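You operate a simulated robot arm through the tools that you are given. There is no shell and no other tool. Be economical: measure what you need, move in short steps, check, and stop when the job is done.

You run a simulated two-armed robot. Do the job below in one go: nothing can be reset, and whatever is moved stays where it is left.

TASK
Take the large clear cup and leave it on the shelf under the flap. Put the blue lolly on the upper shelf under the baskets. Fetch the berry squeeze bottle and stand it on the green card tray. Any order will do. Set down upright: large clear cup, berry squeeze bottle.

Only the result counts: the job must be done as asked and must still hold three seconds after the hand-in. Knocking over, shifting, dropping, spilling or breaking anything else fails it.

THE ROBOT
Two 7-joint arms with two-finger parallel grippers on one trunk, on a base that drives. Base frame: it is fixed to the floor where the robot stands at the start and does not move with it; the origin is under the middle of the robot, x ahead of it, y to its left, z up; the surface under the hand at the start is at about z = 0.84. Lengths are in m, angles in degrees, forces in N, time in s.
The left shoulder is at the start at [0.05, 0.187, 1.11], the right one opposite. With the tool pointing down near the work surface each hand reaches from about 0.1 to 0.66 m from the robot's upright axis, wherever it stands, measured 20 degrees to its own side. Places, roughly: blue lolly (5x2x15 cm) [0.5, 0, 1]; green card tray (14x23x3 cm) [-1.3, -0.5, 0.9]; shelf under the flap (16x38 cm) [-0.94, 1.96, 1]; upper shelf under the baskets [0.6, 0.2, 0.5]. Payload 3.43 kg a hand.
The TCP of each hand is the grasp point between the finger pads, 0.03 m short of the fingertips. In the tool frame z runs along the fingers and y along their closing line. The gripper opens to 0.094 m. The fingers are 0.028 m wide and 0.01 m thick; the gripper's body (0.05 by 0.096 m) begins 0.055 m behind the TCP.
Orientation is that of the tool frame in the base frame, as [roll, pitch, yaw] about the fixed x, y, z axes, in that order (R = Rz(yaw) Ry(pitch) Rx(roll)). With the fingers straight down and closing along the base's y, the tool's x points along the base's -x, its y along +y and its z along -z.

THE INTERFACE
- The arms move only by the tool send_rows. It takes "left_motion", "right_motion" or both (then of equal length, played together; a hand with none holds still); each is a list of rows, each a list of 3 entries, a list of its own where there are three numbers: the turn, a rotation vector about the base's x, y, z in rad, then the shift along the base's x, y, z in m, then the closure, from 0 (fully open) to 1 (shut). In form: [[[wx, wy, wz], [x, y, z], gripper], ...]. A call has 1 to 10 rows; each row is the pose to reach, as a shift and turn from the pose commanded when the call began. Rows are played at 5 a second. More than 0.05 m and 8.6 degrees between two rows, or a gripper value outside its range, and nothing of the call is played. Where a pose cannot be reached the arm comes as near as it can. A force on the tool above 40 N (or 10 N above the force at the start of the call, whichever is more), or a blocked arm, ends the call early, and 0.2 s more pass. The fingers move at their own pace (about 0.153 m/s each) and stop on an object; they squeeze with about 36 N. The grip force told is the motor's: it shows also when the fingers shut on nothing. Time passes only in rows, and 0.2 s behind the last, so rows that repeat a pose let the fingers close. It gives the time, the measured TCP pose, the force on the tool (base axes), the opening and the grip force at its end, in the units of the frame above (readings bear some noise), with the torque about the TCP (base axes, N m) and any sound that the robot's microphone picked up.
- Cameras (640 x 400 px; columns grow to the right, rows downward): "scene" is now at [0.1438, -0.0238, 1.2761]; the picture's right is [-0.26, -0.96, 0.00], its down [-0.51, 0.14, -0.85] and it looks along [0.82, -0.22, -0.53] (base axes); focal length 219 px, centre (320, 200). "left" rides on the left gripper at [0.076, -0.014, -0.102] in its tool frame; the picture's right is [0.18, 0.98, 0.00], its down [-0.75, 0.14, -0.64] and it looks along [-0.63, 0.12, 0.77] (tool axes); focal length 243 px, centre (320, 200). "right" rides on the right gripper at [0.076, 0.014, -0.102] in its tool frame; the picture's right is [-0.18, 0.98, 0.00], its down [-0.75, -0.14, -0.64] and it looks along [-0.63, -0.12, 0.77] (tool axes); focal length 243 px, centre (320, 200). There is no depth. A picture from a camera that has moved, and an enlarged one, comes with that camera's place and axes in the base frame and with its lens.
- get_image(camera): a new picture of that camera. No time passes.
- move_column(by): slides the trunk up (or, below 0, down) by that many m; the arms and the scene camera ride with it, the base frame stays. It gives what a move gives, with no picture.
- drive_base(legs): drives the robot by 1 to 6 legs, each [ahead, left, turn to the left] in m, m and degrees, along the robot's own axes; the way and the turn of a leg run together, so that a leg with both is an arc; at most 1.5 m and 180 degrees a leg. The arms and the cameras ride along, it lands a little off, and it stops where it bumps. It gives what a move gives.
- aim_head(pan, tilt): turns the head with the scene camera to pan (to the left, within 80 degrees either way) and tilt (down, from -29 to 69), counted from straight ahead of the robot. It gives what a move gives.
- close_up(camera, box): a new picture of the part [left, top, right, bottom] of that camera's present view, enlarged. No time passes.
- close_job(): hands the job in; it is judged then, once.

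Go step by step. Nothing tells you exact positions but the pictures and the camera data: compare them with the known pose of the tool, close in by small moves and look again before you grip or let go. The budget is 165 turns and 130 pictures, counting those below and the enlarged ones. Unless the task says otherwise, let go and move clear before handing in, and close with one line.

The tools are called after "Call:" by a JSON object that holds its "method" and its "body". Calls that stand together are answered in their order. send_rows: Moves the arms, as the interface text tells. Its arguments: {"type":"object","properties":{"left_motion":{"type":"array","items":{"type":"array"}},"right_motion":{"type":"array","items":{"type":"array"}}},"required":[]} The other tools are called the same way: move_column (by) slides the trunk up or down; drive_base (legs) drives the base; aim_head (pan, tilt) turns the head that bears the scene camera; get_image (camera) takes a picture; close_up (camera, box) takes an enlarged picture of a part of a camera's view; close_job () hands the job in.

At the start:

```text
time_s: 0.0
left_tcp_pos: [0.3957, 0.0801, 1.1733]
left_tool_rot: [180.0, 0.0, -179.9]
left_contact_force: [0.2, -0.3, 0.6]
left_ft_torque: [-0.04, 0.0, 0.0]
left_grip_width: 0.0939
left_grip_force: 0.0
right_tcp_pos: [0.3757, -0.2733, 1.1651]
right_tool_rot: [179.9, 0.0, 179.9]
right_contact_force: [0.5, -0.3, -1.1]
right_ft_torque: [0.01, -0.06, 0.01]
right_grip_width: 0.094
right_grip_force: 0.0
trunk travel left (down, up): [-0.325, 0.107]
robot x, y, heading: [0.0056, 0.0005, -0.0]
head pan, tilt: [-15.3, 32.0]
```

scene: 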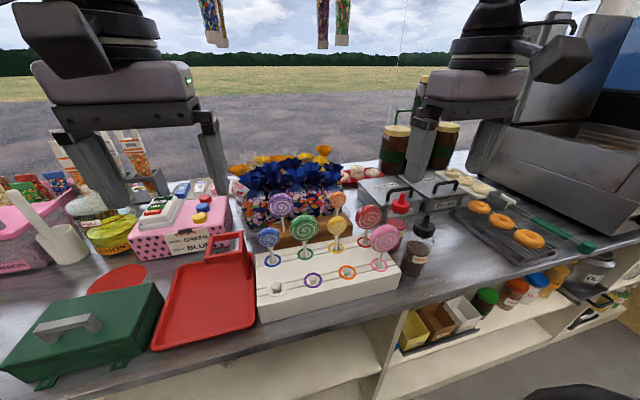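
right: 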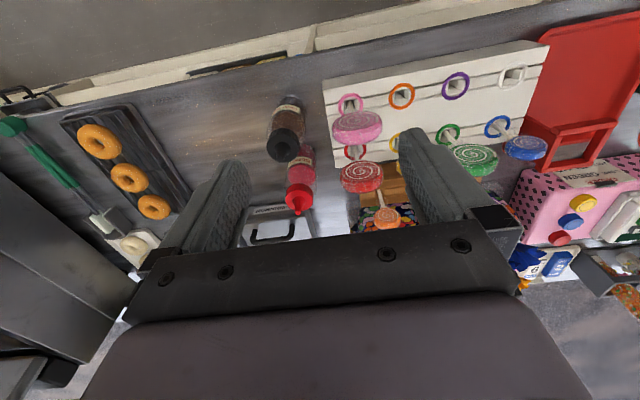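
left: 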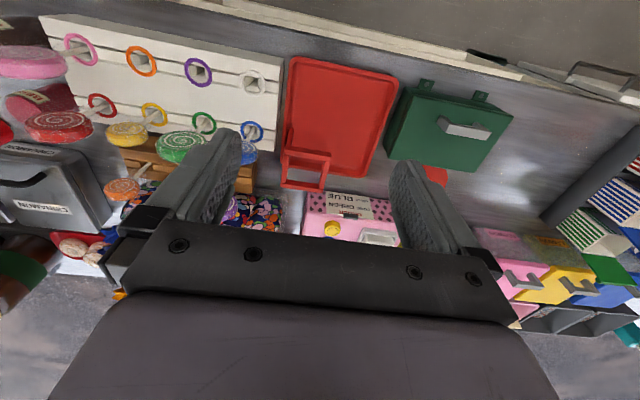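

I see a counter with a lolly stand, a red-capped squeeze bottle to its right, and shelves under the counter. I'll enlarge the lollies and bottles first, then look around for the cup and the other places.

Call:
{"method": "close_up", "body": {"camera": "scene", "box": [240, 180, 440, 305]}}

Call:
{"method": "aim_head", "body": {"pan": 75, "tilt": 25}}

Call:
{"method": "get_image", "body": {"camera": "scene"}}

Call:
{"method": "aim_head", "body": {"pan": -75, "tilt": 25}}

Call:
{"method": "get_image", "body": {"camera": "scene"}}

```text
3.20 times, centred on (340, 242) of scene
camera zoom: at [0.1438, -0.0238, 1.2761], right [-0.26, -0.96, 0.0], down [-0.51, 0.14, -0.85], along [0.82, -0.22, -0.53], focal length 702 px, centre (256, 64)
```

zoom: 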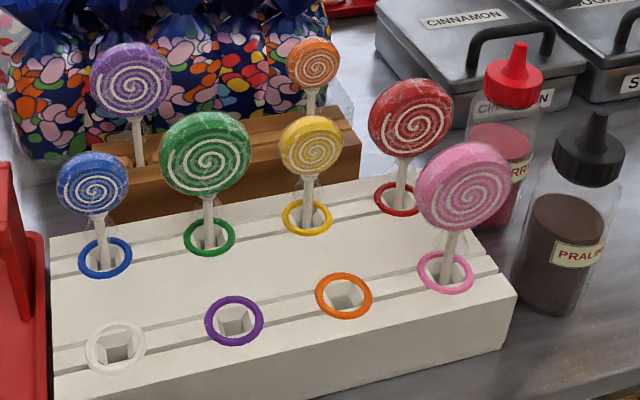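

```text
time_s: 1.6
left_tcp_pos: [0.3962, 0.0809, 1.1734]
left_tool_rot: [180.0, -0.1, -179.8]
left_contact_force: [-0.2, 0.6, -0.3]
left_ft_torque: [-0.02, -0.01, 0.0]
left_grip_width: 0.0942
left_grip_force: 0.1
right_tcp_pos: [0.3773, -0.275, 1.1648]
right_tool_rot: [180.0, -0.1, 180.0]
right_contact_force: [0.2, -0.1, -0.5]
right_ft_torque: [0.05, -0.01, 0.01]
right_grip_width: 0.0939
right_grip_force: 0.0
trunk travel left (down, up): [-0.325, 0.107]
robot x, y, heading: [-0.0026, -0.0026, -0.0]
head pan, tilt: [75.0, 25.0]
```

```text
125 pictures are left
camera scene: at [0.0813, 0.0888, 1.2872], right [0.97, -0.26, 0.0], down [-0.11, -0.41, -0.91], along [0.24, 0.88, -0.42], focal length 219 px, centre (320, 200)
```

scene: 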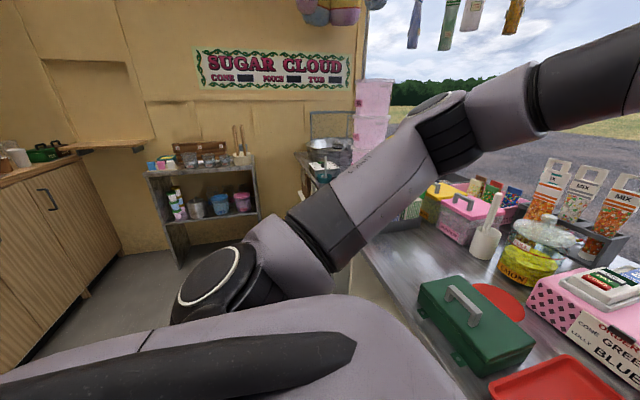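

```text
time_s: 4.0
left_tcp_pos: [0.3957, 0.0803, 1.173]
left_tool_rot: [-180.0, 0.0, -180.0]
left_contact_force: [0.2, -1.0, -0.5]
left_ft_torque: [0.04, -0.01, 0.06]
left_grip_width: 0.094
left_grip_force: 0.0
right_tcp_pos: [0.3768, -0.273, 1.1644]
right_tool_rot: [-180.0, 0.1, -180.0]
right_contact_force: [0.0, -0.7, 0.4]
right_ft_torque: [0.01, -0.03, 0.02]
right_grip_width: 0.0939
right_grip_force: 0.1
trunk travel left (down, up): [-0.325, 0.107]
robot x, y, heading: [0.0023, 0.0009, 0.1]
head pan, tilt: [-75.0, 25.0]
```

```text
124 pictures are left
camera scene: at [0.0813, -0.0892, 1.2872], right [-0.97, -0.26, 0.0], down [-0.11, 0.41, -0.91], along [0.23, -0.88, -0.42], focal length 219 px, centre (320, 200)
```

scene: 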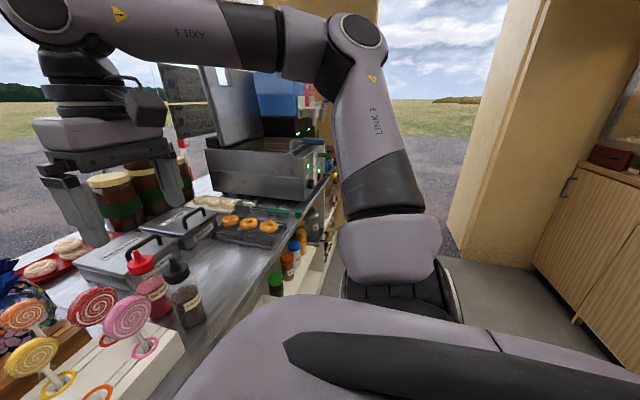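

The truck has a rear counter behind me and shelving on the left wall. I'll read the bottle's label and enlarge the left-wall area.

Call:
{"method": "close_up", "body": {"camera": "scene", "box": [80, 230, 240, 330]}}

Call:
{"method": "aim_head", "body": {"pan": 80, "tilt": 15}}

Call:
{"method": "close_up", "body": {"camera": "scene", "box": [0, 100, 320, 300]}}

Call:
{"method": "close_up", "body": {"camera": "scene", "box": [280, 100, 480, 225]}}

```text
4.00 times, centred on (160, 280) of scene
camera zoom: at [0.0813, -0.0892, 1.2872], right [-0.97, -0.26, 0.0], down [-0.11, 0.41, -0.91], along [0.23, -0.88, -0.42], focal length 877 px, centre (960, -120)
```

zoom: 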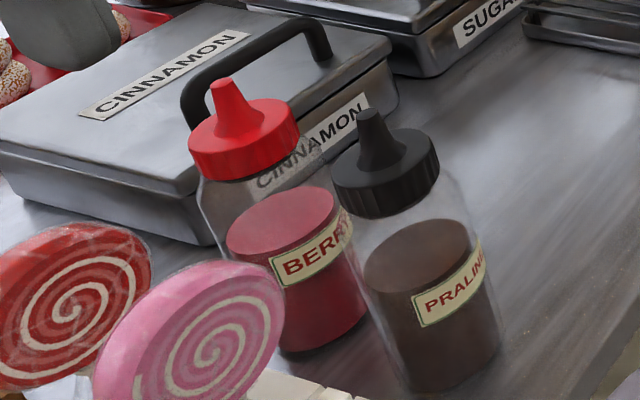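

```text
time_s: 6.4
left_tcp_pos: [0.396, 0.0798, 1.1728]
left_tool_rot: [179.9, 0.0, -180.0]
left_contact_force: [0.5, -0.2, -0.8]
left_ft_torque: [-0.04, -0.01, -0.02]
left_grip_width: 0.0939
left_grip_force: 0.1
right_tcp_pos: [0.3769, -0.274, 1.1652]
right_tool_rot: [-180.0, 0.0, 180.0]
right_contact_force: [0.2, 0.3, -0.8]
right_ft_torque: [0.02, 0.01, 0.02]
right_grip_width: 0.0941
right_grip_force: 0.1
trunk travel left (down, up): [-0.325, 0.107]
robot x, y, heading: [0.0016, 0.0001, 0.1]
head pan, tilt: [80.0, 15.0]
```

```text
2.00 times, centred on (160, 200) of scene
camera zoom: at [0.0737, 0.0918, 1.3034], right [0.98, -0.17, 0.0], down [-0.05, -0.25, -0.97], along [0.17, 0.95, -0.26], focal length 439 px, centre (640, 200)
```

zoom: 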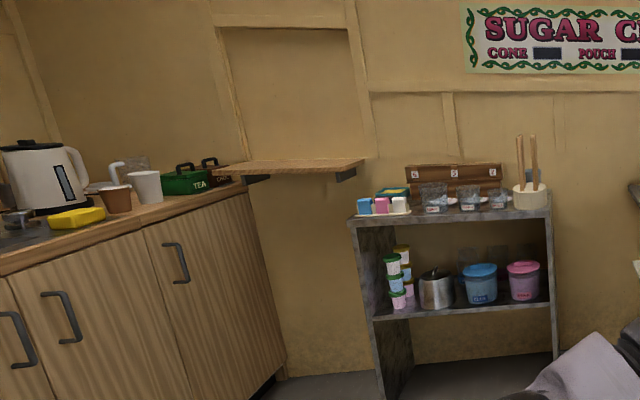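

```text
3.20 times, centred on (380, 162) of scene
camera zoom: at [0.0737, 0.0918, 1.3034], right [0.98, -0.17, 0.0], down [-0.05, -0.25, -0.97], along [0.17, 0.95, -0.26], focal length 702 px, centre (128, 320)
```

zoom: 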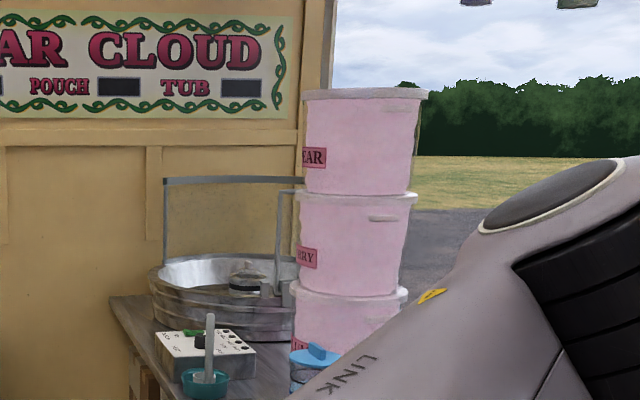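

The berry bottle is the red-capped one, next to the praline one. The shelf under the flap is the wooden fold-out board, and clear cups stand on the left-wall shelving. I'll back off and lower the trunk to see the under-counter shelves.

Call:
{"method": "drive_base", "body": {"legs": [[-0.4, 0, 0]]}}

Call:
{"method": "aim_head", "body": {"pan": 0, "tilt": 40}}

Call:
{"method": "get_image", "body": {"camera": "scene"}}

```text
time_s: 8.9
left_tcp_pos: [-0.0011, 0.0817, 1.1734]
left_tool_rot: [-179.9, 0.0, -179.4]
left_contact_force: [0.6, -0.3, 0.0]
left_ft_torque: [-0.01, -0.01, -0.03]
left_grip_width: 0.094
left_grip_force: 0.0
right_tcp_pos: [-0.0168, -0.2723, 1.1657]
right_tool_rot: [-180.0, 0.0, -179.5]
right_contact_force: [0.0, 0.8, -0.4]
right_ft_torque: [-0.01, 0.0, 0.01]
right_grip_width: 0.0941
right_grip_force: 0.1
trunk travel left (down, up): [-0.325, 0.107]
robot x, y, heading: [-0.396, -0.002, 0.6]
head pan, tilt: [80.0, 15.0]
```

```text
time_s: 10.4
left_tcp_pos: [-0.0009, 0.0816, 1.1718]
left_tool_rot: [180.0, 0.0, -179.4]
left_contact_force: [-0.1, -0.6, 0.0]
left_ft_torque: [0.0, 0.03, -0.01]
left_grip_width: 0.094
left_grip_force: 0.2
right_tcp_pos: [-0.0171, -0.273, 1.1655]
right_tool_rot: [179.9, 0.0, -179.5]
right_contact_force: [-0.7, -0.3, 0.7]
right_ft_torque: [0.02, 0.01, 0.01]
right_grip_width: 0.0938
right_grip_force: 0.1
trunk travel left (down, up): [-0.325, 0.107]
robot x, y, heading: [-0.3985, -0.0021, 0.5]
head pan, tilt: [0.0, 40.0]
```

```text
120 pictures are left
camera scene: at [-0.2532, -0.0006, 1.2639], right [0.01, -1.0, 0.0], down [-0.64, -0.01, -0.77], along [0.77, 0.01, -0.64], focal length 219 px, centre (320, 200)
```

scene: 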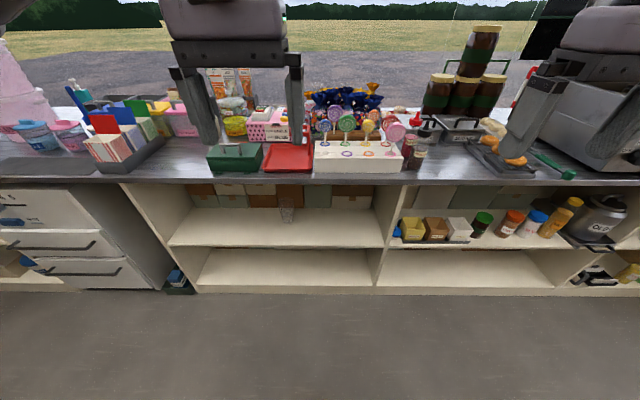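

The left bay under the counter has an upper board with a row of bins at its back and something clear standing on it. I'll lower the trunk for a better view.

Call:
{"method": "move_column", "body": {"by": -0.32}}

Call:
{"method": "aim_head", "body": {"pan": 0, "tilt": 22}}

Call:
{"method": "close_up", "body": {"camera": "scene", "box": [160, 160, 480, 360]}}

```text
time_s: 13.6
left_tcp_pos: [-0.0005, 0.0816, 0.8527]
left_tool_rot: [179.9, -0.1, -179.5]
left_contact_force: [0.9, -0.3, -0.5]
left_ft_torque: [0.01, 0.01, 0.0]
left_grip_width: 0.094
left_grip_force: 0.1
right_tcp_pos: [-0.0167, -0.2721, 0.8447]
right_tool_rot: [-180.0, -0.1, -179.4]
right_contact_force: [-0.6, 0.1, -0.1]
right_ft_torque: [-0.01, 0.0, 0.02]
right_grip_width: 0.094
right_grip_force: 0.0
trunk travel left (down, up): [-0.005, 0.427]
robot x, y, heading: [-0.3945, -0.0022, 0.6]
head pan, tilt: [0.0, 40.0]
```

```text
time_s: 14.4
left_tcp_pos: [-0.0007, 0.0816, 0.8527]
left_tool_rot: [180.0, 0.0, -179.4]
left_contact_force: [0.3, -0.9, -0.3]
left_ft_torque: [0.03, -0.01, -0.01]
left_grip_width: 0.0939
left_grip_force: 0.0
right_tcp_pos: [-0.0171, -0.2712, 0.8453]
right_tool_rot: [-179.9, 0.0, -179.6]
right_contact_force: [0.2, 0.1, -0.6]
right_ft_torque: [0.0, 0.01, 0.01]
right_grip_width: 0.094
right_grip_force: 0.1
trunk travel left (down, up): [-0.005, 0.427]
robot x, y, heading: [-0.3964, -0.0025, 0.7]
head pan, tilt: [0.0, 22.0]
```

```text
2.00 times, centred on (320, 260) of scene
camera zoom: at [-0.2454, -0.0006, 0.972], right [0.01, -1.0, 0.0], down [-0.38, 0.0, -0.93], along [0.93, 0.01, -0.38], focal length 439 px, centre (320, 80)
```

zoom: 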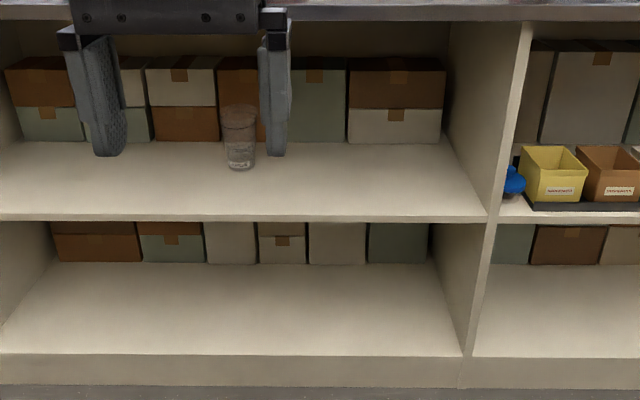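

The upper board is at about z≈0.5 and its front edge at x≈0.33. A clear cup about 12 cm tall stands on it at about (0.47, 0.16); I still need to find out which cup is the large one. Lolly first: raise the trunk, yaw the left hand by −90° while clear, then drive back.

Call:
{"method": "move_column", "body": {"by": 0.32}}

Call:
{"method": "send_rows", "body": {"left_motion": [[[0, 0, -0.14], [0, 0, 0], 0], [[0, 0, -0.28], [0, 0, 0], 0], [[0, 0, -0.42], [0, 0, 0], 0], [[0, 0, -0.56], [0, 0, 0], 0], [[0, 0, -0.7], [0, 0, 0], 0], [[0, 0, -0.84], [0, 0, 0], 0], [[0, 0, -0.98], [0, 0, 0], 0], [[0, 0, -1.12], [0, 0, 0], 0], [[0, 0, -1.26], [0, 0, 0], 0], [[0, 0, -1.4], [0, 0, 0], 0]]}}

Call:
{"method": "drive_base", "body": {"legs": [[0.4, 0, -0.6]]}}

Call:
{"method": "aim_head", "body": {"pan": 0, "tilt": 40}}

Call:
{"method": "get_image", "body": {"camera": "left"}}

Call:
{"method": "get_image", "body": {"camera": "scene"}}

```text
time_s: 17.6
left_tcp_pos: [-0.0008, 0.0818, 1.1723]
left_tool_rot: [180.0, 0.0, -179.4]
left_contact_force: [-0.4, 0.2, 0.2]
left_ft_torque: [-0.02, -0.01, 0.0]
left_grip_width: 0.0939
left_grip_force: 0.0
right_tcp_pos: [-0.0167, -0.2722, 1.1652]
right_tool_rot: [-180.0, 0.1, -179.5]
right_contact_force: [-0.1, -0.9, 0.0]
right_ft_torque: [0.01, -0.04, 0.02]
right_grip_width: 0.0939
right_grip_force: 0.1
trunk travel left (down, up): [-0.325, 0.107]
robot x, y, heading: [-0.3957, -0.0002, 0.9]
head pan, tilt: [0.0, 22.0]
```

```text
time_s: 19.8
left_tcp_pos: [-0.0483, 0.0672, 1.1539]
left_tool_rot: [-180.0, 0.1, 100.4]
left_contact_force: [-0.6, -0.6, 0.2]
left_ft_torque: [-0.02, -0.03, 0.0]
left_grip_width: 0.094
left_grip_force: 0.1
left hand out of reach, approached as far as the arm can: row 9, 10
right_tcp_pos: [-0.0163, -0.2723, 1.1647]
right_tool_rot: [179.9, -0.1, -179.5]
right_contact_force: [0.8, -0.9, 0.0]
right_ft_torque: [0.02, 0.01, 0.01]
right_grip_width: 0.094
right_grip_force: 0.1
trunk travel left (down, up): [-0.325, 0.107]
robot x, y, heading: [-0.3935, -0.002, 0.5]
head pan, tilt: [0.0, 22.0]
```

```text
time_s: 22.2
left_tcp_pos: [0.3529, 0.0633, 1.1542]
left_tool_rot: [-179.9, 0.1, 99.6]
left_contact_force: [0.3, -0.3, 0.0]
left_ft_torque: [0.04, 0.02, 0.0]
left_grip_width: 0.0941
left_grip_force: 0.0
right_tcp_pos: [0.3769, -0.2781, 1.1639]
right_tool_rot: [-180.0, 0.0, 179.5]
right_contact_force: [-0.6, 0.0, 0.8]
right_ft_torque: [0.01, -0.01, 0.03]
right_grip_width: 0.094
right_grip_force: 0.0
trunk travel left (down, up): [-0.325, 0.107]
robot x, y, heading: [-0.0006, -0.0009, -0.5]
head pan, tilt: [0.0, 22.0]
```

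```text
time_s: 23.1
left_tcp_pos: [0.3514, 0.0633, 1.1539]
left_tool_rot: [-180.0, 0.2, 99.6]
left_contact_force: [0.4, -0.1, 0.5]
left_ft_torque: [-0.01, 0.03, 0.01]
left_grip_width: 0.0939
left_grip_force: 0.0
right_tcp_pos: [0.3774, -0.2788, 1.1651]
right_tool_rot: [180.0, 0.0, 179.6]
right_contact_force: [-0.3, 0.0, 0.2]
right_ft_torque: [-0.01, 0.02, -0.01]
right_grip_width: 0.0942
right_grip_force: 0.0
trunk travel left (down, up): [-0.325, 0.107]
robot x, y, heading: [0.0023, 0.001, -0.6]
head pan, tilt: [0.0, 40.0]
```

```text
118 pictures are left
camera left: at [0.3251, 0.1364, 1.2563], right [0.94, 0.35, 0.0], down [0.27, -0.72, 0.64], along [0.22, -0.6, -0.77], focal length 243 px, centre (320, 200)
```

left: 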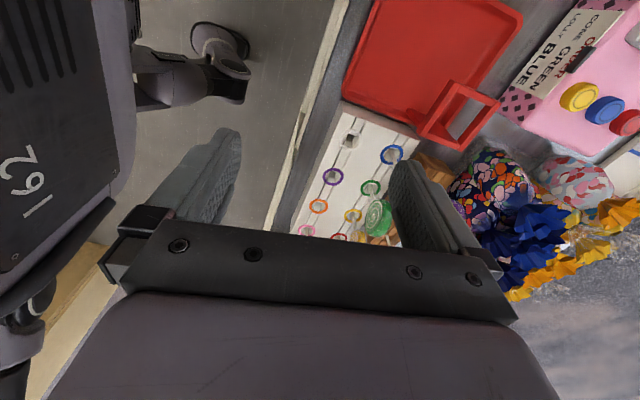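

```text
117 pictures are left
camera scene: at [0.1448, -0.0027, 1.2639], right [-0.01, -1.0, 0.0], down [-0.64, 0.0, -0.77], along [0.77, -0.01, -0.64], focal length 219 px, centre (320, 200)
```

scene: 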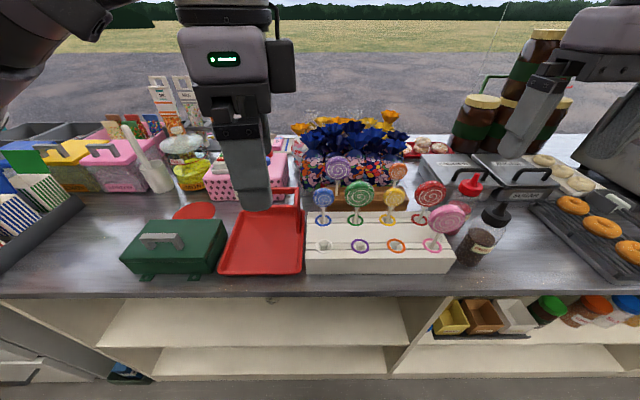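

The left hand reached yaw ≈100°, with the lolly's head at about (0.51, −0.013, 0.97). I'll check which way the blue disc faces.

Call:
{"method": "close_up", "body": {"camera": "scene", "box": [290, 150, 410, 225]}}

Call:
{"method": "close_up", "body": {"camera": "right", "box": [440, 80, 600, 180]}}

```text
5.33 times, centred on (350, 188) of scene
camera zoom: at [0.1448, -0.0027, 1.2639], right [-0.01, -1.0, 0.0], down [-0.64, 0.0, -0.77], along [0.77, -0.01, -0.64], focal length 1170 px, centre (160, 267)
```

zoom: 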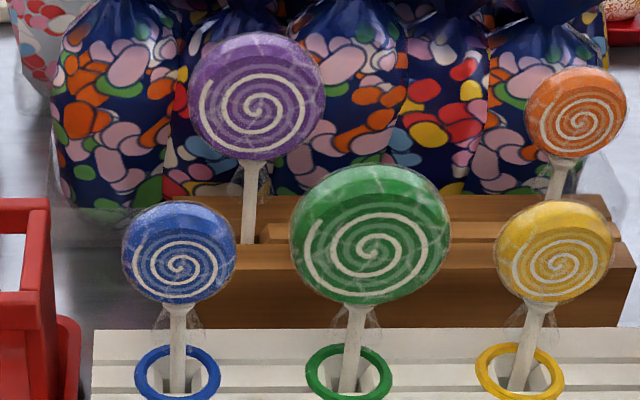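

```text
4.00 times, centred on (520, 130) of right
camera zoom: at [0.3004, -0.2623, 1.2686], right [0.19, 0.98, 0.0], down [0.75, -0.15, 0.64], along [0.63, -0.12, -0.77], focal length 970 px, centre (-480, 480)
```

zoom: 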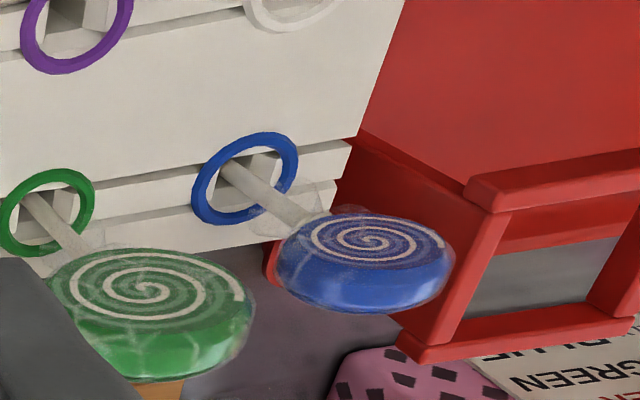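

The blue disc's faces point along ±x, so closing along x is right. I'll move part of the way over it and see what pose comes out.

Call:
{"method": "send_rows", "body": {"left_motion": [[[0, 0, 0], [0.03, -0.02, 0], 0], [[0, 0, -0.05], [0.06, -0.04, 0], 0.2], [[0, 0, -0.1], [0.09, -0.06, 0], 0.35], [[0, 0, -0.13], [0.11, -0.09, 0], 0.35]]}}

Call:
{"method": "get_image", "body": {"camera": "left"}}

```text
time_s: 24.1
left_tcp_pos: [0.3403, -0.0192, 1.1218]
left_tool_rot: [179.9, 0.1, 92.6]
left_contact_force: [-0.3, -0.7, -0.4]
left_ft_torque: [-0.01, -0.01, 0.02]
left_grip_width: 0.061
left_grip_force: 0.1
left hand out of reach, approached as far as the arm can: row 1, 2, 3, 4
right_tcp_pos: [0.3774, -0.2774, 1.1648]
right_tool_rot: [180.0, 0.0, 179.7]
right_contact_force: [-0.4, -0.1, -0.4]
right_ft_torque: [0.01, -0.01, -0.04]
right_grip_width: 0.0936
right_grip_force: 0.0
trunk travel left (down, up): [-0.325, 0.107]
robot x, y, heading: [0.0034, -0.0018, -0.5]
head pan, tilt: [0.0, 40.0]
```

```text
114 pictures are left
camera left: at [0.322, 0.0568, 1.2235], right [0.97, 0.23, 0.0], down [0.17, -0.74, 0.64], along [0.15, -0.63, -0.76], focal length 243 px, centre (320, 200)
```

left: 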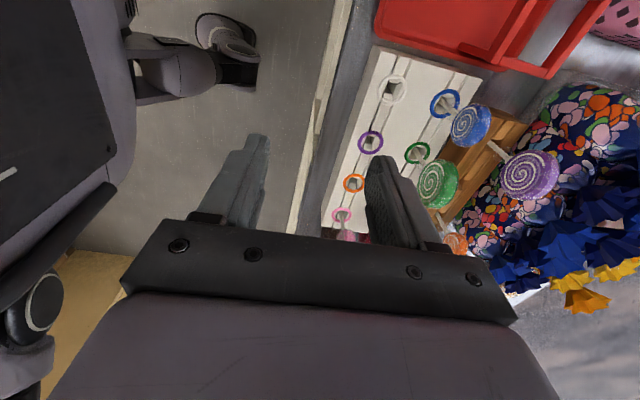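

At this height the wrist can't combine that yaw with this position. Turning the robot 45° to the right makes the needed hand yaw easy for the left arm, so I'll do that.

Call:
{"method": "drive_base", "body": {"legs": [[0, 0, -45]]}}

Call:
{"method": "aim_head", "body": {"pan": 40, "tilt": 40}}

Call:
{"method": "get_image", "body": {"camera": "scene"}}

```text
time_s: 26.5
left_tcp_pos: [0.2315, -0.2504, 1.1211]
left_tool_rot: [179.8, 0.2, 48.3]
left_contact_force: [-1.0, -0.4, -0.1]
left_ft_torque: [-0.02, 0.01, 0.02]
left_grip_width: 0.0613
left_grip_force: 0.1
right_tcp_pos: [0.0775, -0.4602, 1.1655]
right_tool_rot: [-180.0, 0.0, 135.3]
right_contact_force: [-0.5, -0.6, -0.8]
right_ft_torque: [-0.03, 0.02, -0.01]
right_grip_width: 0.0942
right_grip_force: 0.0
trunk travel left (down, up): [-0.325, 0.107]
robot x, y, heading: [0.0001, -0.0012, -44.7]
head pan, tilt: [0.0, 40.0]
```

```text
time_s: 27.6
left_tcp_pos: [0.232, -0.2498, 1.1215]
left_tool_rot: [179.9, 0.2, 48.3]
left_contact_force: [0.0, -0.1, -0.1]
left_ft_torque: [-0.02, -0.05, -0.02]
left_grip_width: 0.0612
left_grip_force: 0.1
right_tcp_pos: [0.0767, -0.4609, 1.1663]
right_tool_rot: [-179.9, -0.1, 135.1]
right_contact_force: [-0.2, 0.0, -0.3]
right_ft_torque: [-0.03, 0.03, -0.03]
right_grip_width: 0.0941
right_grip_force: 0.0
trunk travel left (down, up): [-0.325, 0.107]
robot x, y, heading: [0.0061, -0.0012, -44.7]
head pan, tilt: [40.0, 40.0]
```

```text
113 pictures are left
camera scene: at [0.1275, -0.0499, 1.2639], right [-0.08, -1.0, 0.0], down [-0.64, 0.05, -0.77], along [0.76, -0.06, -0.64], focal length 219 px, centre (320, 200)
```

scene: 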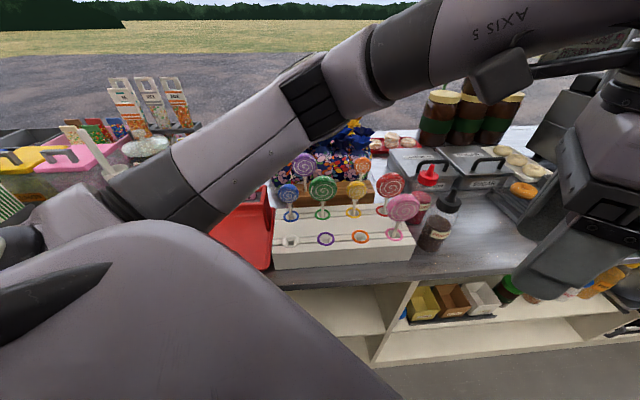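

Now I'll swing the left hand over to the lolly while yawing toward 90°.

Call:
{"method": "send_rows", "body": {"left_motion": [[[0, 0, 0.1], [0.02, 0.03, 0], 0.35], [[0, 0, 0.2], [0.04, 0.06, 0], 0.35], [[0, 0, 0.3], [0.07, 0.09, 0], 0.35], [[0, 0, 0.4], [0.1, 0.12, 0], 0.35], [[0, 0, 0.5], [0.13, 0.15, 0], 0.35], [[0, 0, 0.6], [0.16, 0.18, 0], 0.35], [[0, 0, 0.7], [0.19, 0.21, 0], 0.35], [[0, 0, 0.73], [0.21, 0.237, 0], 0.35]]}}

Call:
{"method": "get_image", "body": {"camera": "left"}}

```text
time_s: 29.4
left_tcp_pos: [0.4437, -0.0117, 1.1203]
left_tool_rot: [179.9, 0.1, 90.1]
left_contact_force: [-0.1, -0.7, 0.7]
left_ft_torque: [0.0, 0.02, -0.01]
left_grip_width: 0.0611
left_grip_force: 0.1
right_tcp_pos: [0.0769, -0.4601, 1.1645]
right_tool_rot: [180.0, 0.0, 135.2]
right_contact_force: [-1.4, -0.4, -0.3]
right_ft_torque: [0.02, 0.0, 0.01]
right_grip_width: 0.094
right_grip_force: 0.0
trunk travel left (down, up): [-0.325, 0.107]
robot x, y, heading: [0.0025, 0.0017, -44.7]
head pan, tilt: [40.0, 40.0]
```

```text
112 pictures are left
camera left: at [0.4285, 0.0654, 1.223], right [0.98, 0.19, 0.0], down [0.14, -0.75, 0.64], along [0.12, -0.63, -0.76], focal length 243 px, centre (320, 200)
```

left: 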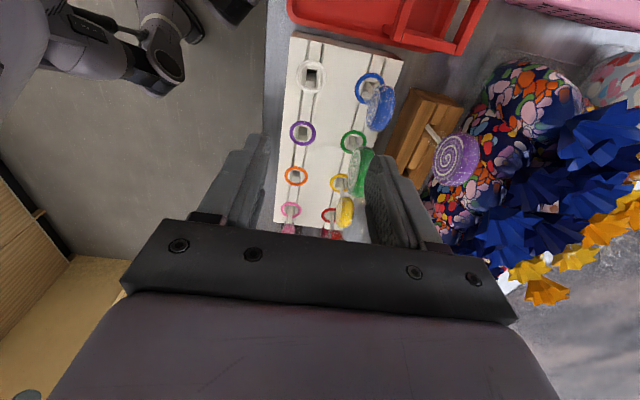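

The lolly's head computes to (0.507, −0.011, ~0.968), which agrees with the earlier view. I'll line up above it and look.

Call:
{"method": "send_rows", "body": {"left_motion": [[[0, 0, 0], [0.035, 0.001, 0], 0.35], [[0, 0, 0], [0.063, 0.001, -0.02], 0.35], [[0, 0, 0], [0.063, 0.001, -0.06], 0.35], [[0, 0, 0], [0.063, 0.001, -0.09], 0.35]]}}

Call:
{"method": "get_image", "body": {"camera": "left"}}

Call:
{"method": "close_up", "body": {"camera": "scene", "box": [240, 100, 400, 200]}}

```text
time_s: 30.4
left_tcp_pos: [0.4817, -0.0153, 1.0471]
left_tool_rot: [179.7, 0.2, 90.2]
left_contact_force: [1.6, -0.4, 0.2]
left_ft_torque: [0.0, -0.03, -0.02]
left_grip_width: 0.0612
left_grip_force: 0.1
left hand out of reach, approached as far as the arm can: row 1, 2, 3, 4
right_tcp_pos: [0.077, -0.4605, 1.1647]
right_tool_rot: [180.0, -0.1, 135.4]
right_contact_force: [-0.4, -0.5, 0.9]
right_ft_torque: [0.0, 0.01, -0.02]
right_grip_width: 0.0941
right_grip_force: 0.1
trunk travel left (down, up): [-0.325, 0.107]
robot x, y, heading: [0.0027, -0.0012, -44.8]
head pan, tilt: [40.0, 40.0]
```

```text
111 pictures are left
camera left: at [0.4665, 0.0617, 1.1492], right [0.98, 0.19, 0.0], down [0.14, -0.75, 0.65], along [0.12, -0.63, -0.76], focal length 243 px, centre (320, 200)
```

left: 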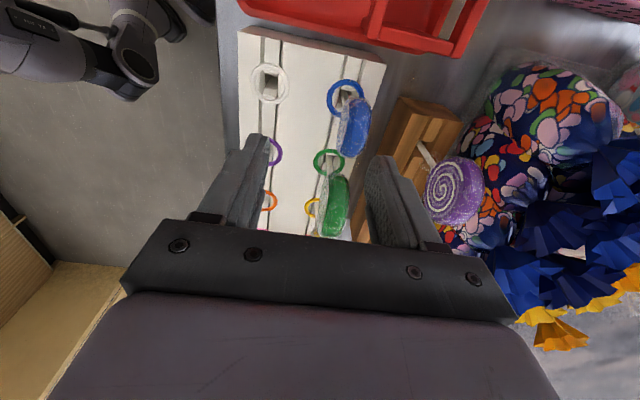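

```text
4.00 times, centred on (320, 150) of scene
camera zoom: at [0.1274, -0.0496, 1.2639], right [-0.08, -1.0, 0.0], down [-0.64, 0.05, -0.77], along [0.76, -0.06, -0.64], focal length 877 px, centre (320, 400)
```

zoom: 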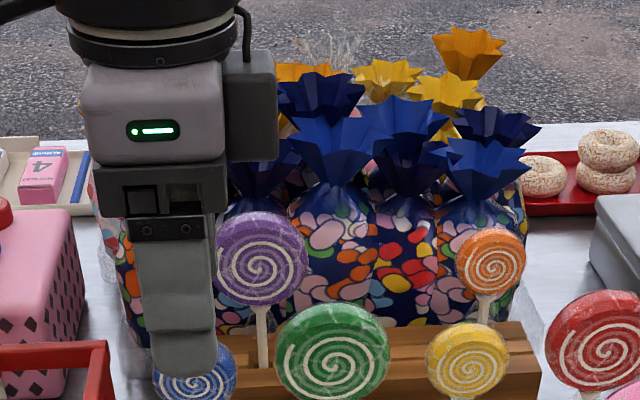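

Still out of reach, because the wrist yaw relative to the arm's bearing is the limit. Moving the base 0.25 m to the left lets the arm come from the lolly's left side, which suits this yaw. I'll lift the hand first.

Call:
{"method": "send_rows", "body": {"left_motion": [[[0, 0, 0], [-0.03, 0, 0.04], 0.35], [[0, 0, 0], [-0.06, 0, 0.08], 0.35]]}}

Call:
{"method": "drive_base", "body": {"legs": [[-0.177, 0.177, 0]]}}

Call:
{"method": "send_rows", "body": {"left_motion": [[[0, 0, 0], [0.02, -0.04, 0], 0.35], [[0, 0, 0], [0.04, -0.08, 0], 0.35], [[0, 0, 0], [0.06, -0.12, 0], 0.35], [[0, 0, 0], [0.07, -0.16, 0], 0.35], [[0, 0, 0], [0.07, -0.2, 0], 0.35]]}}

Call:
{"method": "get_image", "body": {"camera": "left"}}

```text
time_s: 31.0
left_tcp_pos: [0.4203, -0.0167, 1.1301]
left_tool_rot: [179.9, 0.0, 90.1]
left_contact_force: [-0.4, 0.3, 0.9]
left_ft_torque: [-0.02, -0.01, -0.02]
left_grip_width: 0.0612
left_grip_force: 0.0
right_tcp_pos: [0.0762, -0.4607, 1.1651]
right_tool_rot: [-179.9, 0.1, 135.2]
right_contact_force: [0.3, 0.2, -1.2]
right_ft_torque: [-0.01, -0.06, -0.02]
right_grip_width: 0.0942
right_grip_force: 0.0
trunk travel left (down, up): [-0.325, 0.107]
robot x, y, heading: [0.0018, -0.0025, -44.8]
head pan, tilt: [40.0, 40.0]
```

```text
time_s: 33.1
left_tcp_pos: [0.4209, 0.2304, 1.1292]
left_tool_rot: [180.0, 0.3, 90.1]
left_contact_force: [0.0, 0.6, -0.6]
left_ft_torque: [0.0, 0.01, -0.03]
left_grip_width: 0.0611
left_grip_force: 0.1
right_tcp_pos: [0.0775, -0.213, 1.1648]
right_tool_rot: [180.0, 0.0, 135.2]
right_contact_force: [0.0, -0.2, 0.7]
right_ft_torque: [-0.01, 0.0, 0.0]
right_grip_width: 0.094
right_grip_force: 0.1
trunk travel left (down, up): [-0.325, 0.107]
robot x, y, heading: [-0.0007, 0.2446, -44.8]
head pan, tilt: [40.0, 40.0]
```

```text
time_s: 34.4
left_tcp_pos: [0.4749, 0.0347, 1.1264]
left_tool_rot: [179.8, 0.1, 90.2]
left_contact_force: [-0.3, 0.2, -0.2]
left_ft_torque: [0.01, -0.03, 0.01]
left_grip_width: 0.0612
left_grip_force: 0.1
left hand out of reach, approached as far as the arm can: row 4, 5
right_tcp_pos: [0.0779, -0.2145, 1.1647]
right_tool_rot: [-180.0, 0.0, 135.2]
right_contact_force: [-1.1, 0.6, -0.5]
right_ft_torque: [0.02, -0.02, -0.02]
right_grip_width: 0.094
right_grip_force: 0.1
trunk travel left (down, up): [-0.325, 0.107]
robot x, y, heading: [0.0051, 0.2493, -44.7]
head pan, tilt: [40.0, 40.0]
```

```text
109 pictures are left
camera left: at [0.4592, 0.1112, 1.2273], right [0.98, 0.19, 0.0], down [0.14, -0.75, 0.65], along [0.12, -0.63, -0.76], focal length 243 px, centre (320, 200)
```

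left: 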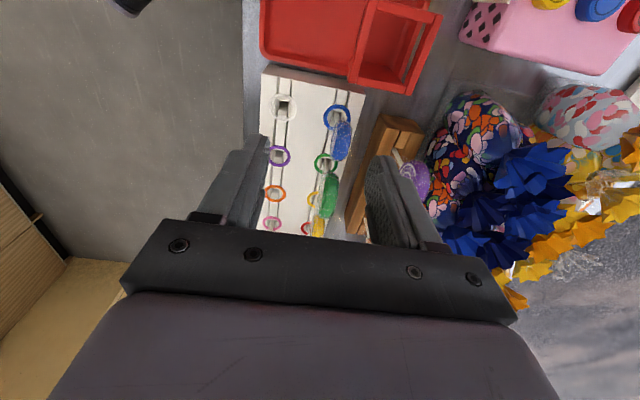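

I'm now limited by reach at this height. Raising the trunk 0.1 m and coming lower should extend it.

Call:
{"method": "move_column", "body": {"by": 0.1}}

Call:
{"method": "send_rows", "body": {"left_motion": [[[0, 0, 0], [0, 0, -0.05], 0.35], [[0, 0, 0], [0, 0, -0.1], 0.35], [[0, 0, 0], [0, 0, -0.15], 0.35], [[0, 0, 0], [0, 0, -0.18], 0.35], [[0, 0, 0], [0.015, -0.02, -0.18], 0.35], [[0, 0, 0], [0.032, -0.045, -0.18], 0.35]]}}

Call:
{"method": "get_image", "body": {"camera": "left"}}

```text
time_s: 35.7
left_tcp_pos: [0.4744, 0.0351, 1.2265]
left_tool_rot: [180.0, 0.3, 90.3]
left_contact_force: [1.1, 0.4, -0.1]
left_ft_torque: [-0.02, -0.02, 0.02]
left_grip_width: 0.0611
left_grip_force: 0.1
right_tcp_pos: [0.0781, -0.2142, 1.264]
right_tool_rot: [-180.0, 0.0, 135.2]
right_contact_force: [0.3, 0.2, 1.0]
right_ft_torque: [0.0, -0.03, 0.04]
right_grip_width: 0.0939
right_grip_force: 0.1
trunk travel left (down, up): [-0.425, 0.007]
robot x, y, heading: [0.0039, 0.2472, -44.8]
head pan, tilt: [40.0, 40.0]
```

```text
time_s: 37.1
left_tcp_pos: [0.4826, 0.0223, 1.0453]
left_tool_rot: [179.9, 0.2, 90.3]
left_contact_force: [-0.4, 0.1, 0.3]
left_ft_torque: [0.04, 0.03, 0.01]
left_grip_width: 0.0608
left_grip_force: 0.1
left hand out of reach, approached as far as the arm can: row 5, 6
right_tcp_pos: [0.0779, -0.2135, 1.2657]
right_tool_rot: [-180.0, 0.0, 135.2]
right_contact_force: [-0.5, 0.4, -0.3]
right_ft_torque: [0.02, 0.01, -0.01]
right_grip_width: 0.0938
right_grip_force: 0.1
trunk travel left (down, up): [-0.425, 0.007]
robot x, y, heading: [0.004, 0.2443, -44.6]
head pan, tilt: [40.0, 40.0]
```

```text
108 pictures are left
camera left: at [0.4678, 0.0991, 1.1473], right [0.98, 0.19, 0.0], down [0.14, -0.75, 0.65], along [0.12, -0.63, -0.76], focal length 243 px, centre (320, 200)
```

left: 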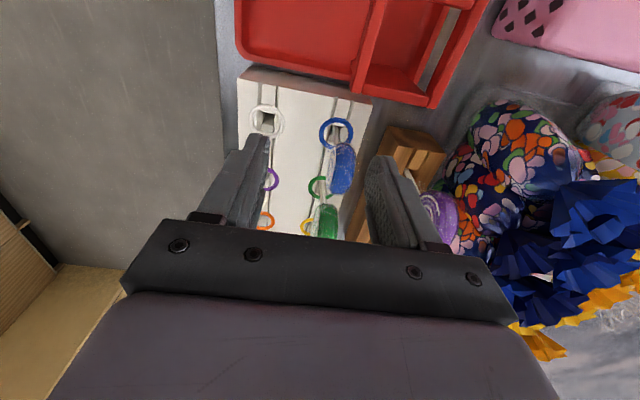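

Close, but about 4 cm short. I'll raise the hand, shift the base 0.12 m back to the right, and try again.

Call:
{"method": "send_rows", "body": {"left_motion": [[[0, 0, 0], [-0.02, 0.03, 0.04], 0.35], [[0, 0, 0], [-0.04, 0.06, 0.08], 0.35], [[0, 0, 0], [-0.04, 0.09, 0.08], 0.35]]}}

Call:
{"method": "drive_base", "body": {"legs": [[0.085, -0.085, 0]]}}

Call:
{"method": "send_rows", "body": {"left_motion": [[[0, 0, 0], [0.02, 0, -0.04], 0.35], [[0, 0, 0], [0.04, 0, -0.06], 0.35], [[0, 0, 0], [0.064, 0, -0.075], 0.35]]}}

Call:
{"method": "get_image", "body": {"camera": "left"}}

```text
refused: row 1 steps farther than a row can; nothing moved
```

```text
time_s: 38.5
left_tcp_pos: [0.4826, -0.0971, 1.0453]
left_tool_rot: [180.0, 0.2, 90.2]
left_contact_force: [0.1, -0.7, 0.6]
left_ft_torque: [0.03, 0.02, 0.01]
left_grip_width: 0.0612
left_grip_force: 0.0
right_tcp_pos: [0.076, -0.3333, 1.2652]
right_tool_rot: [-179.9, 0.0, 135.2]
right_contact_force: [-0.5, 0.1, 0.9]
right_ft_torque: [0.02, -0.02, 0.02]
right_grip_width: 0.0941
right_grip_force: 0.1
trunk travel left (down, up): [-0.425, 0.007]
robot x, y, heading: [0.0061, 0.1272, -45.0]
head pan, tilt: [40.0, 40.0]
```

```text
time_s: 39.3
left_tcp_pos: [0.4869, -0.0968, 1.036]
left_tool_rot: [179.8, 0.3, 90.3]
left_contact_force: [-0.2, 0.1, 4.7]
left_ft_torque: [0.03, -0.16, 0.0]
left_grip_width: 0.0611
left_grip_force: 0.0
left hand out of reach, approached as far as the arm can: row 1, 2, 3
right_tcp_pos: [0.0766, -0.3326, 1.2657]
right_tool_rot: [180.0, 0.2, 135.2]
right_contact_force: [-0.5, -0.2, 0.3]
right_ft_torque: [0.0, 0.01, -0.06]
right_grip_width: 0.094
right_grip_force: 0.0
trunk travel left (down, up): [-0.425, 0.007]
robot x, y, heading: [0.0043, 0.1265, -44.8]
head pan, tilt: [40.0, 40.0]
```

```text
107 pictures are left
camera left: at [0.4716, -0.0195, 1.1381], right [0.98, 0.19, 0.0], down [0.14, -0.75, 0.65], along [0.12, -0.63, -0.76], focal length 243 px, centre (320, 200)
```

left: 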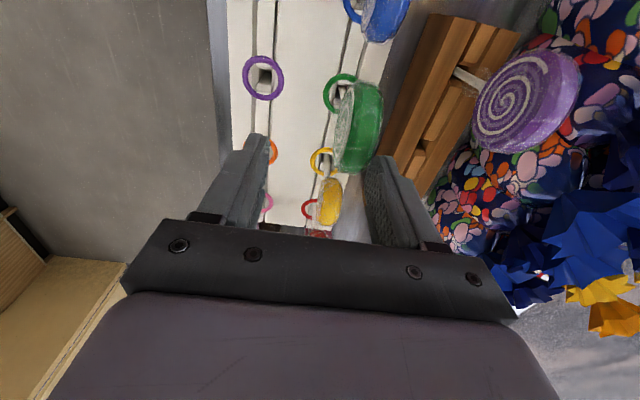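

My first row was refused for its step size, so the hand is over the green lolly and feels a light contact. I'll lift straight up first and then move over.

Call:
{"method": "send_rows", "body": {"left_motion": [[[0, 0, 0], [0, 0, 0.03], 0.35], [[0, 0, 0], [0, 0, 0.07], 0.35], [[0, 0, 0], [-0.01, 0.04, 0.07], 0.35], [[0, 0, 0], [-0.01, 0.085, 0.07], 0.35]]}}

Call:
{"method": "get_image", "body": {"camera": "left"}}

Call:
{"method": "get_image", "body": {"camera": "scene"}}

```text
time_s: 40.3
left_tcp_pos: [0.4771, -0.0095, 1.1083]
left_tool_rot: [179.9, 0.4, 90.2]
left_contact_force: [-0.3, 0.3, 0.4]
left_ft_torque: [-0.02, 0.03, 0.01]
left_grip_width: 0.0611
left_grip_force: 0.0
left hand out of reach, approached as far as the arm can: row 2
right_tcp_pos: [0.0768, -0.3328, 1.2655]
right_tool_rot: [179.9, -0.1, 135.2]
right_contact_force: [-0.2, 0.4, -0.5]
right_ft_torque: [-0.03, 0.01, 0.0]
right_grip_width: 0.0938
right_grip_force: 0.1
trunk travel left (down, up): [-0.425, 0.007]
robot x, y, heading: [0.004, 0.125, -44.7]
head pan, tilt: [40.0, 40.0]
```

```text
106 pictures are left
camera left: at [0.4619, 0.0676, 1.2102], right [0.98, 0.19, 0.0], down [0.14, -0.75, 0.65], along [0.12, -0.63, -0.76], focal length 243 px, centre (320, 200)
```

left: 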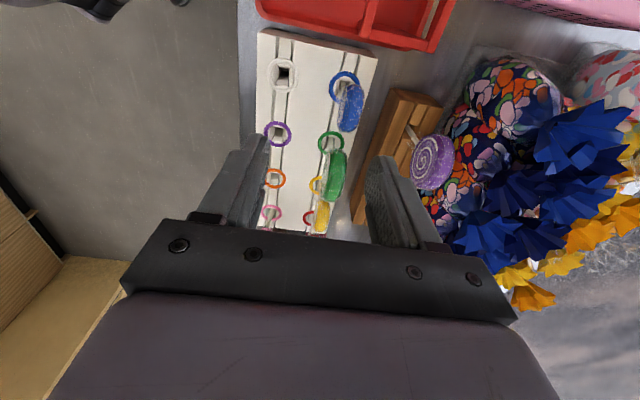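

```text
105 pictures are left
camera scene: at [0.1282, 0.0794, 1.3639], right [-0.08, -1.0, 0.0], down [-0.64, 0.05, -0.77], along [0.76, -0.07, -0.64], focal length 219 px, centre (320, 200)
```

scene: 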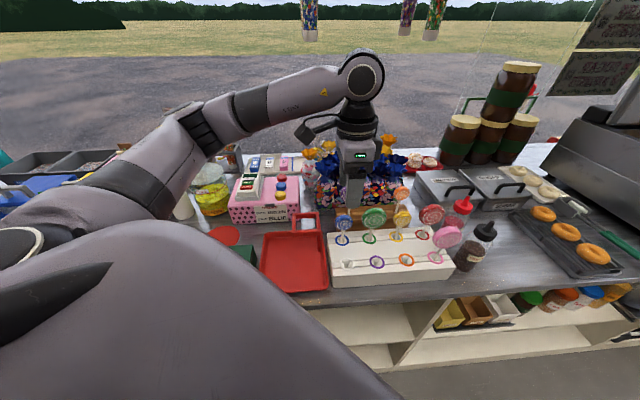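

The lollies look undisturbed. Now I'll try the last 3 cm in +x here.

Call:
{"method": "send_rows", "body": {"left_motion": [[[0, 0, 0], [0.015, 0, -0.02], 0.35], [[0, 0, 0], [0.03, 0, -0.05], 0.35]]}}

```text
time_s: 40.9
left_tcp_pos: [0.4963, -0.0112, 1.0794]
left_tool_rot: [179.7, 0.4, 90.3]
left_contact_force: [0.5, -0.1, -0.3]
left_ft_torque: [0.01, -0.01, -0.01]
left_grip_width: 0.0612
left_grip_force: 0.1
left hand out of reach, approached as far as the arm can: row 2
right_tcp_pos: [0.0761, -0.3332, 1.2657]
right_tool_rot: [180.0, -0.1, 135.1]
right_contact_force: [-0.3, 0.7, -1.0]
right_ft_torque: [0.0, -0.02, 0.0]
right_grip_width: 0.0939
right_grip_force: 0.0
trunk travel left (down, up): [-0.425, 0.007]
robot x, y, heading: [0.0032, 0.1286, -44.8]
head pan, tilt: [40.0, 40.0]
```

Only about 1 cm short, so I'll nudge the base 2.5 cm in +x.

Call:
{"method": "drive_base", "body": {"legs": [[0.018, 0.018, 0]]}}

Call:
{"method": "get_image", "body": {"camera": "left"}}

```text
time_s: 41.7
left_tcp_pos: [0.523, -0.0128, 1.0787]
left_tool_rot: [180.0, 0.2, 90.2]
left_contact_force: [1.4, 0.5, -0.6]
left_ft_torque: [-0.04, 0.05, 0.01]
left_grip_width: 0.0611
left_grip_force: 0.0
right_tcp_pos: [0.1033, -0.332, 1.264]
right_tool_rot: [180.0, -0.1, 135.2]
right_contact_force: [0.8, -0.2, -0.7]
right_ft_torque: [-0.02, 0.05, -0.01]
right_grip_width: 0.0941
right_grip_force: 0.2
trunk travel left (down, up): [-0.425, 0.007]
robot x, y, heading: [0.0256, 0.1285, -44.9]
head pan, tilt: [40.0, 40.0]
```

```text
104 pictures are left
camera left: at [0.5077, 0.065, 1.1803], right [0.98, 0.19, 0.0], down [0.14, -0.75, 0.65], along [0.12, -0.63, -0.76], focal length 243 px, centre (320, 200)
```

left: 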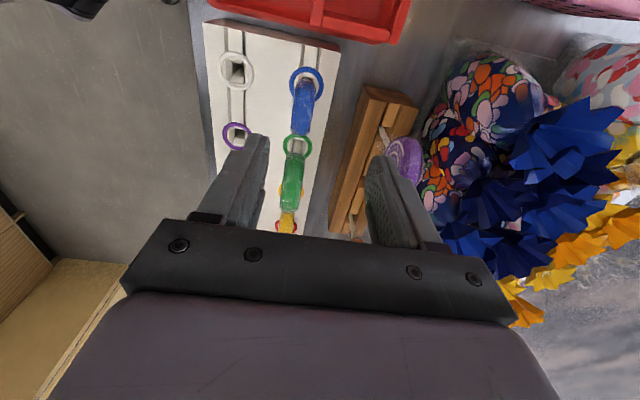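

The estimate is consistent: lolly at (0.508, −0.011). I'll centre and descend over the head.

Call:
{"method": "send_rows", "body": {"left_motion": [[[0, 0, 0], [-0.015, 0.002, 0], 0.35], [[0, 0, 0], [-0.015, 0.002, -0.03], 0.35], [[0, 0, 0], [-0.015, 0.002, -0.06], 0.35]]}}

Call:
{"method": "get_image", "body": {"camera": "left"}}

```text
time_s: 42.5
left_tcp_pos: [0.5062, -0.01, 1.0193]
left_tool_rot: [179.9, 0.3, 90.2]
left_contact_force: [-0.6, -0.4, 0.0]
left_ft_torque: [0.0, -0.01, -0.01]
left_grip_width: 0.061
left_grip_force: 0.0
right_tcp_pos: [0.1029, -0.3326, 1.2653]
right_tool_rot: [-180.0, 0.1, 135.2]
right_contact_force: [0.0, -0.5, -0.4]
right_ft_torque: [-0.03, -0.02, -0.04]
right_grip_width: 0.0939
right_grip_force: 0.2
trunk travel left (down, up): [-0.425, 0.007]
robot x, y, heading: [0.0301, 0.1271, -44.8]
head pan, tilt: [40.0, 40.0]
```

```text
103 pictures are left
camera left: at [0.4913, 0.0674, 1.1212], right [0.98, 0.19, 0.0], down [0.14, -0.75, 0.65], along [0.12, -0.63, -0.76], focal length 243 px, centre (320, 200)
```

left: 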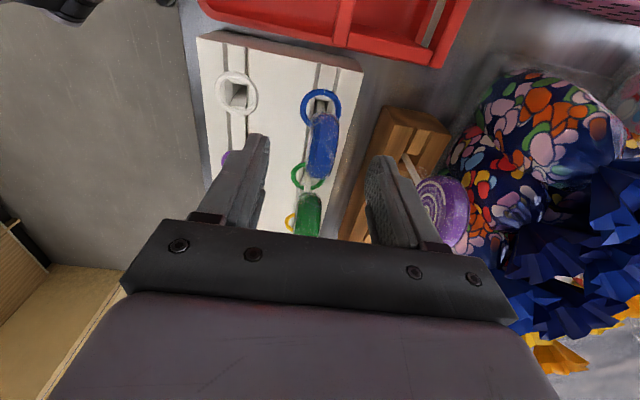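

Centred. I'll descend 5 cm, close on the head, and hold.

Call:
{"method": "send_rows", "body": {"left_motion": [[[0, 0, 0], [0.001, 0, -0.025], 0.35], [[0, 0, 0], [0.001, 0, -0.05], 0.35], [[0, 0, 0], [0.001, 0, -0.05], 1], [[0, 0, 0], [0.001, 0, -0.05], 1], [[0, 0, 0], [0.001, 0, -0.05], 1]]}}

Call:
{"method": "get_image", "body": {"camera": "left"}}

```text
time_s: 43.7
left_tcp_pos: [0.5082, -0.0098, 0.971]
left_tool_rot: [179.9, 0.2, 90.2]
left_contact_force: [-0.2, 0.0, -1.2]
left_ft_torque: [0.01, 0.0, 0.0]
left_grip_width: 0.0194
left_grip_force: 35.6
right_tcp_pos: [0.1013, -0.3325, 1.2656]
right_tool_rot: [-180.0, 0.0, 135.0]
right_contact_force: [0.0, 0.1, 0.8]
right_ft_torque: [-0.02, 0.01, -0.01]
right_grip_width: 0.094
right_grip_force: 0.1
trunk travel left (down, up): [-0.425, 0.007]
robot x, y, heading: [0.0266, 0.127, -44.8]
head pan, tilt: [40.0, 40.0]
```

```text
102 pictures are left
camera left: at [0.4928, 0.0676, 1.0714], right [0.98, 0.19, 0.0], down [0.14, -0.75, 0.65], along [0.12, -0.63, -0.76], focal length 243 px, centre (320, 200)
```

left: 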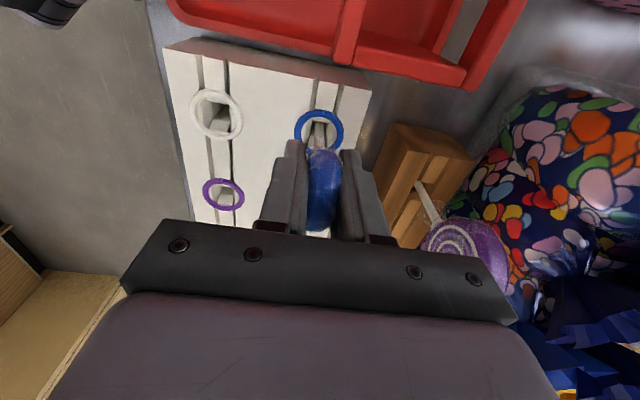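

Gripped at 19 mm. Lifting straight up.

Call:
{"method": "send_rows", "body": {"left_motion": [[[0, 0, 0], [0, 0, 0.03], 1], [[0, 0, 0], [0, 0, 0.06], 1], [[0, 0, 0], [0, 0, 0.09], 1], [[0, 0, 0], [-0.005, 0, 0.11], 1], [[0, 0, 0], [-0.04, 0, 0.13], 1], [[0, 0, 0], [-0.08, 0.02, 0.14], 1], [[0, 0, 0], [-0.12, 0.04, 0.15], 1]]}}

Call:
{"method": "get_image", "body": {"camera": "scene"}}

Call:
{"method": "get_image", "body": {"camera": "left"}}

```text
time_s: 45.3
left_tcp_pos: [0.3865, 0.0296, 1.1169]
left_tool_rot: [179.8, 0.2, 90.2]
left_contact_force: [-0.8, -0.6, -0.5]
left_ft_torque: [-0.02, -0.04, -0.02]
left_grip_width: 0.0192
left_grip_force: 35.7
right_tcp_pos: [0.1012, -0.3332, 1.2653]
right_tool_rot: [-180.0, 0.1, 135.0]
right_contact_force: [-0.4, 0.3, -0.1]
right_ft_torque: [0.0, 0.02, 0.02]
right_grip_width: 0.0938
right_grip_force: 0.1
trunk travel left (down, up): [-0.425, 0.007]
robot x, y, heading: [0.0283, 0.1273, -44.7]
head pan, tilt: [40.0, 40.0]
```

```text
101 pictures are left
camera scene: at [0.1525, 0.0784, 1.3639], right [-0.08, -1.0, 0.0], down [-0.64, 0.05, -0.77], along [0.76, -0.06, -0.64], focal length 219 px, centre (320, 200)
```

scene: 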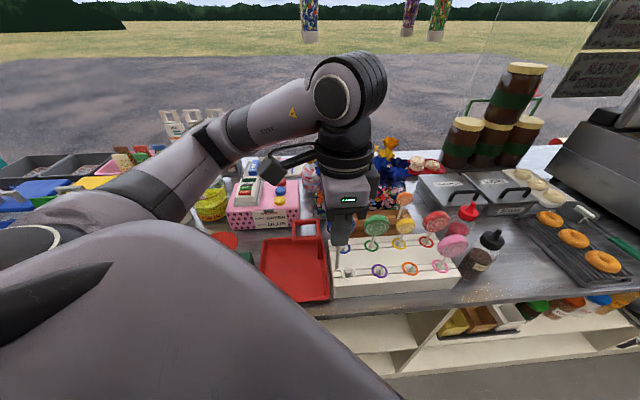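

```text
100 pictures are left
camera left: at [0.3713, 0.1073, 1.2193], right [0.98, 0.19, 0.0], down [0.14, -0.75, 0.65], along [0.12, -0.63, -0.76], focal length 243 px, centre (320, 200)
```

left: 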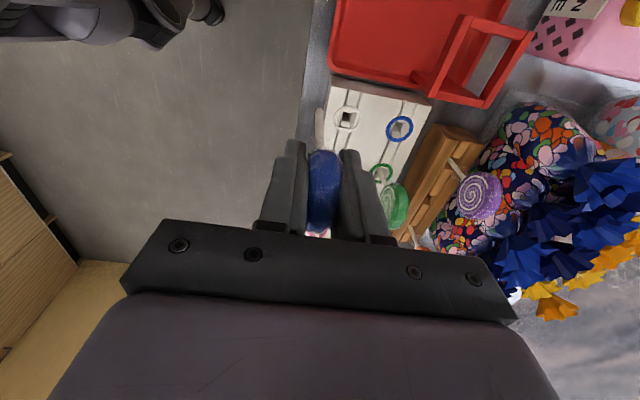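

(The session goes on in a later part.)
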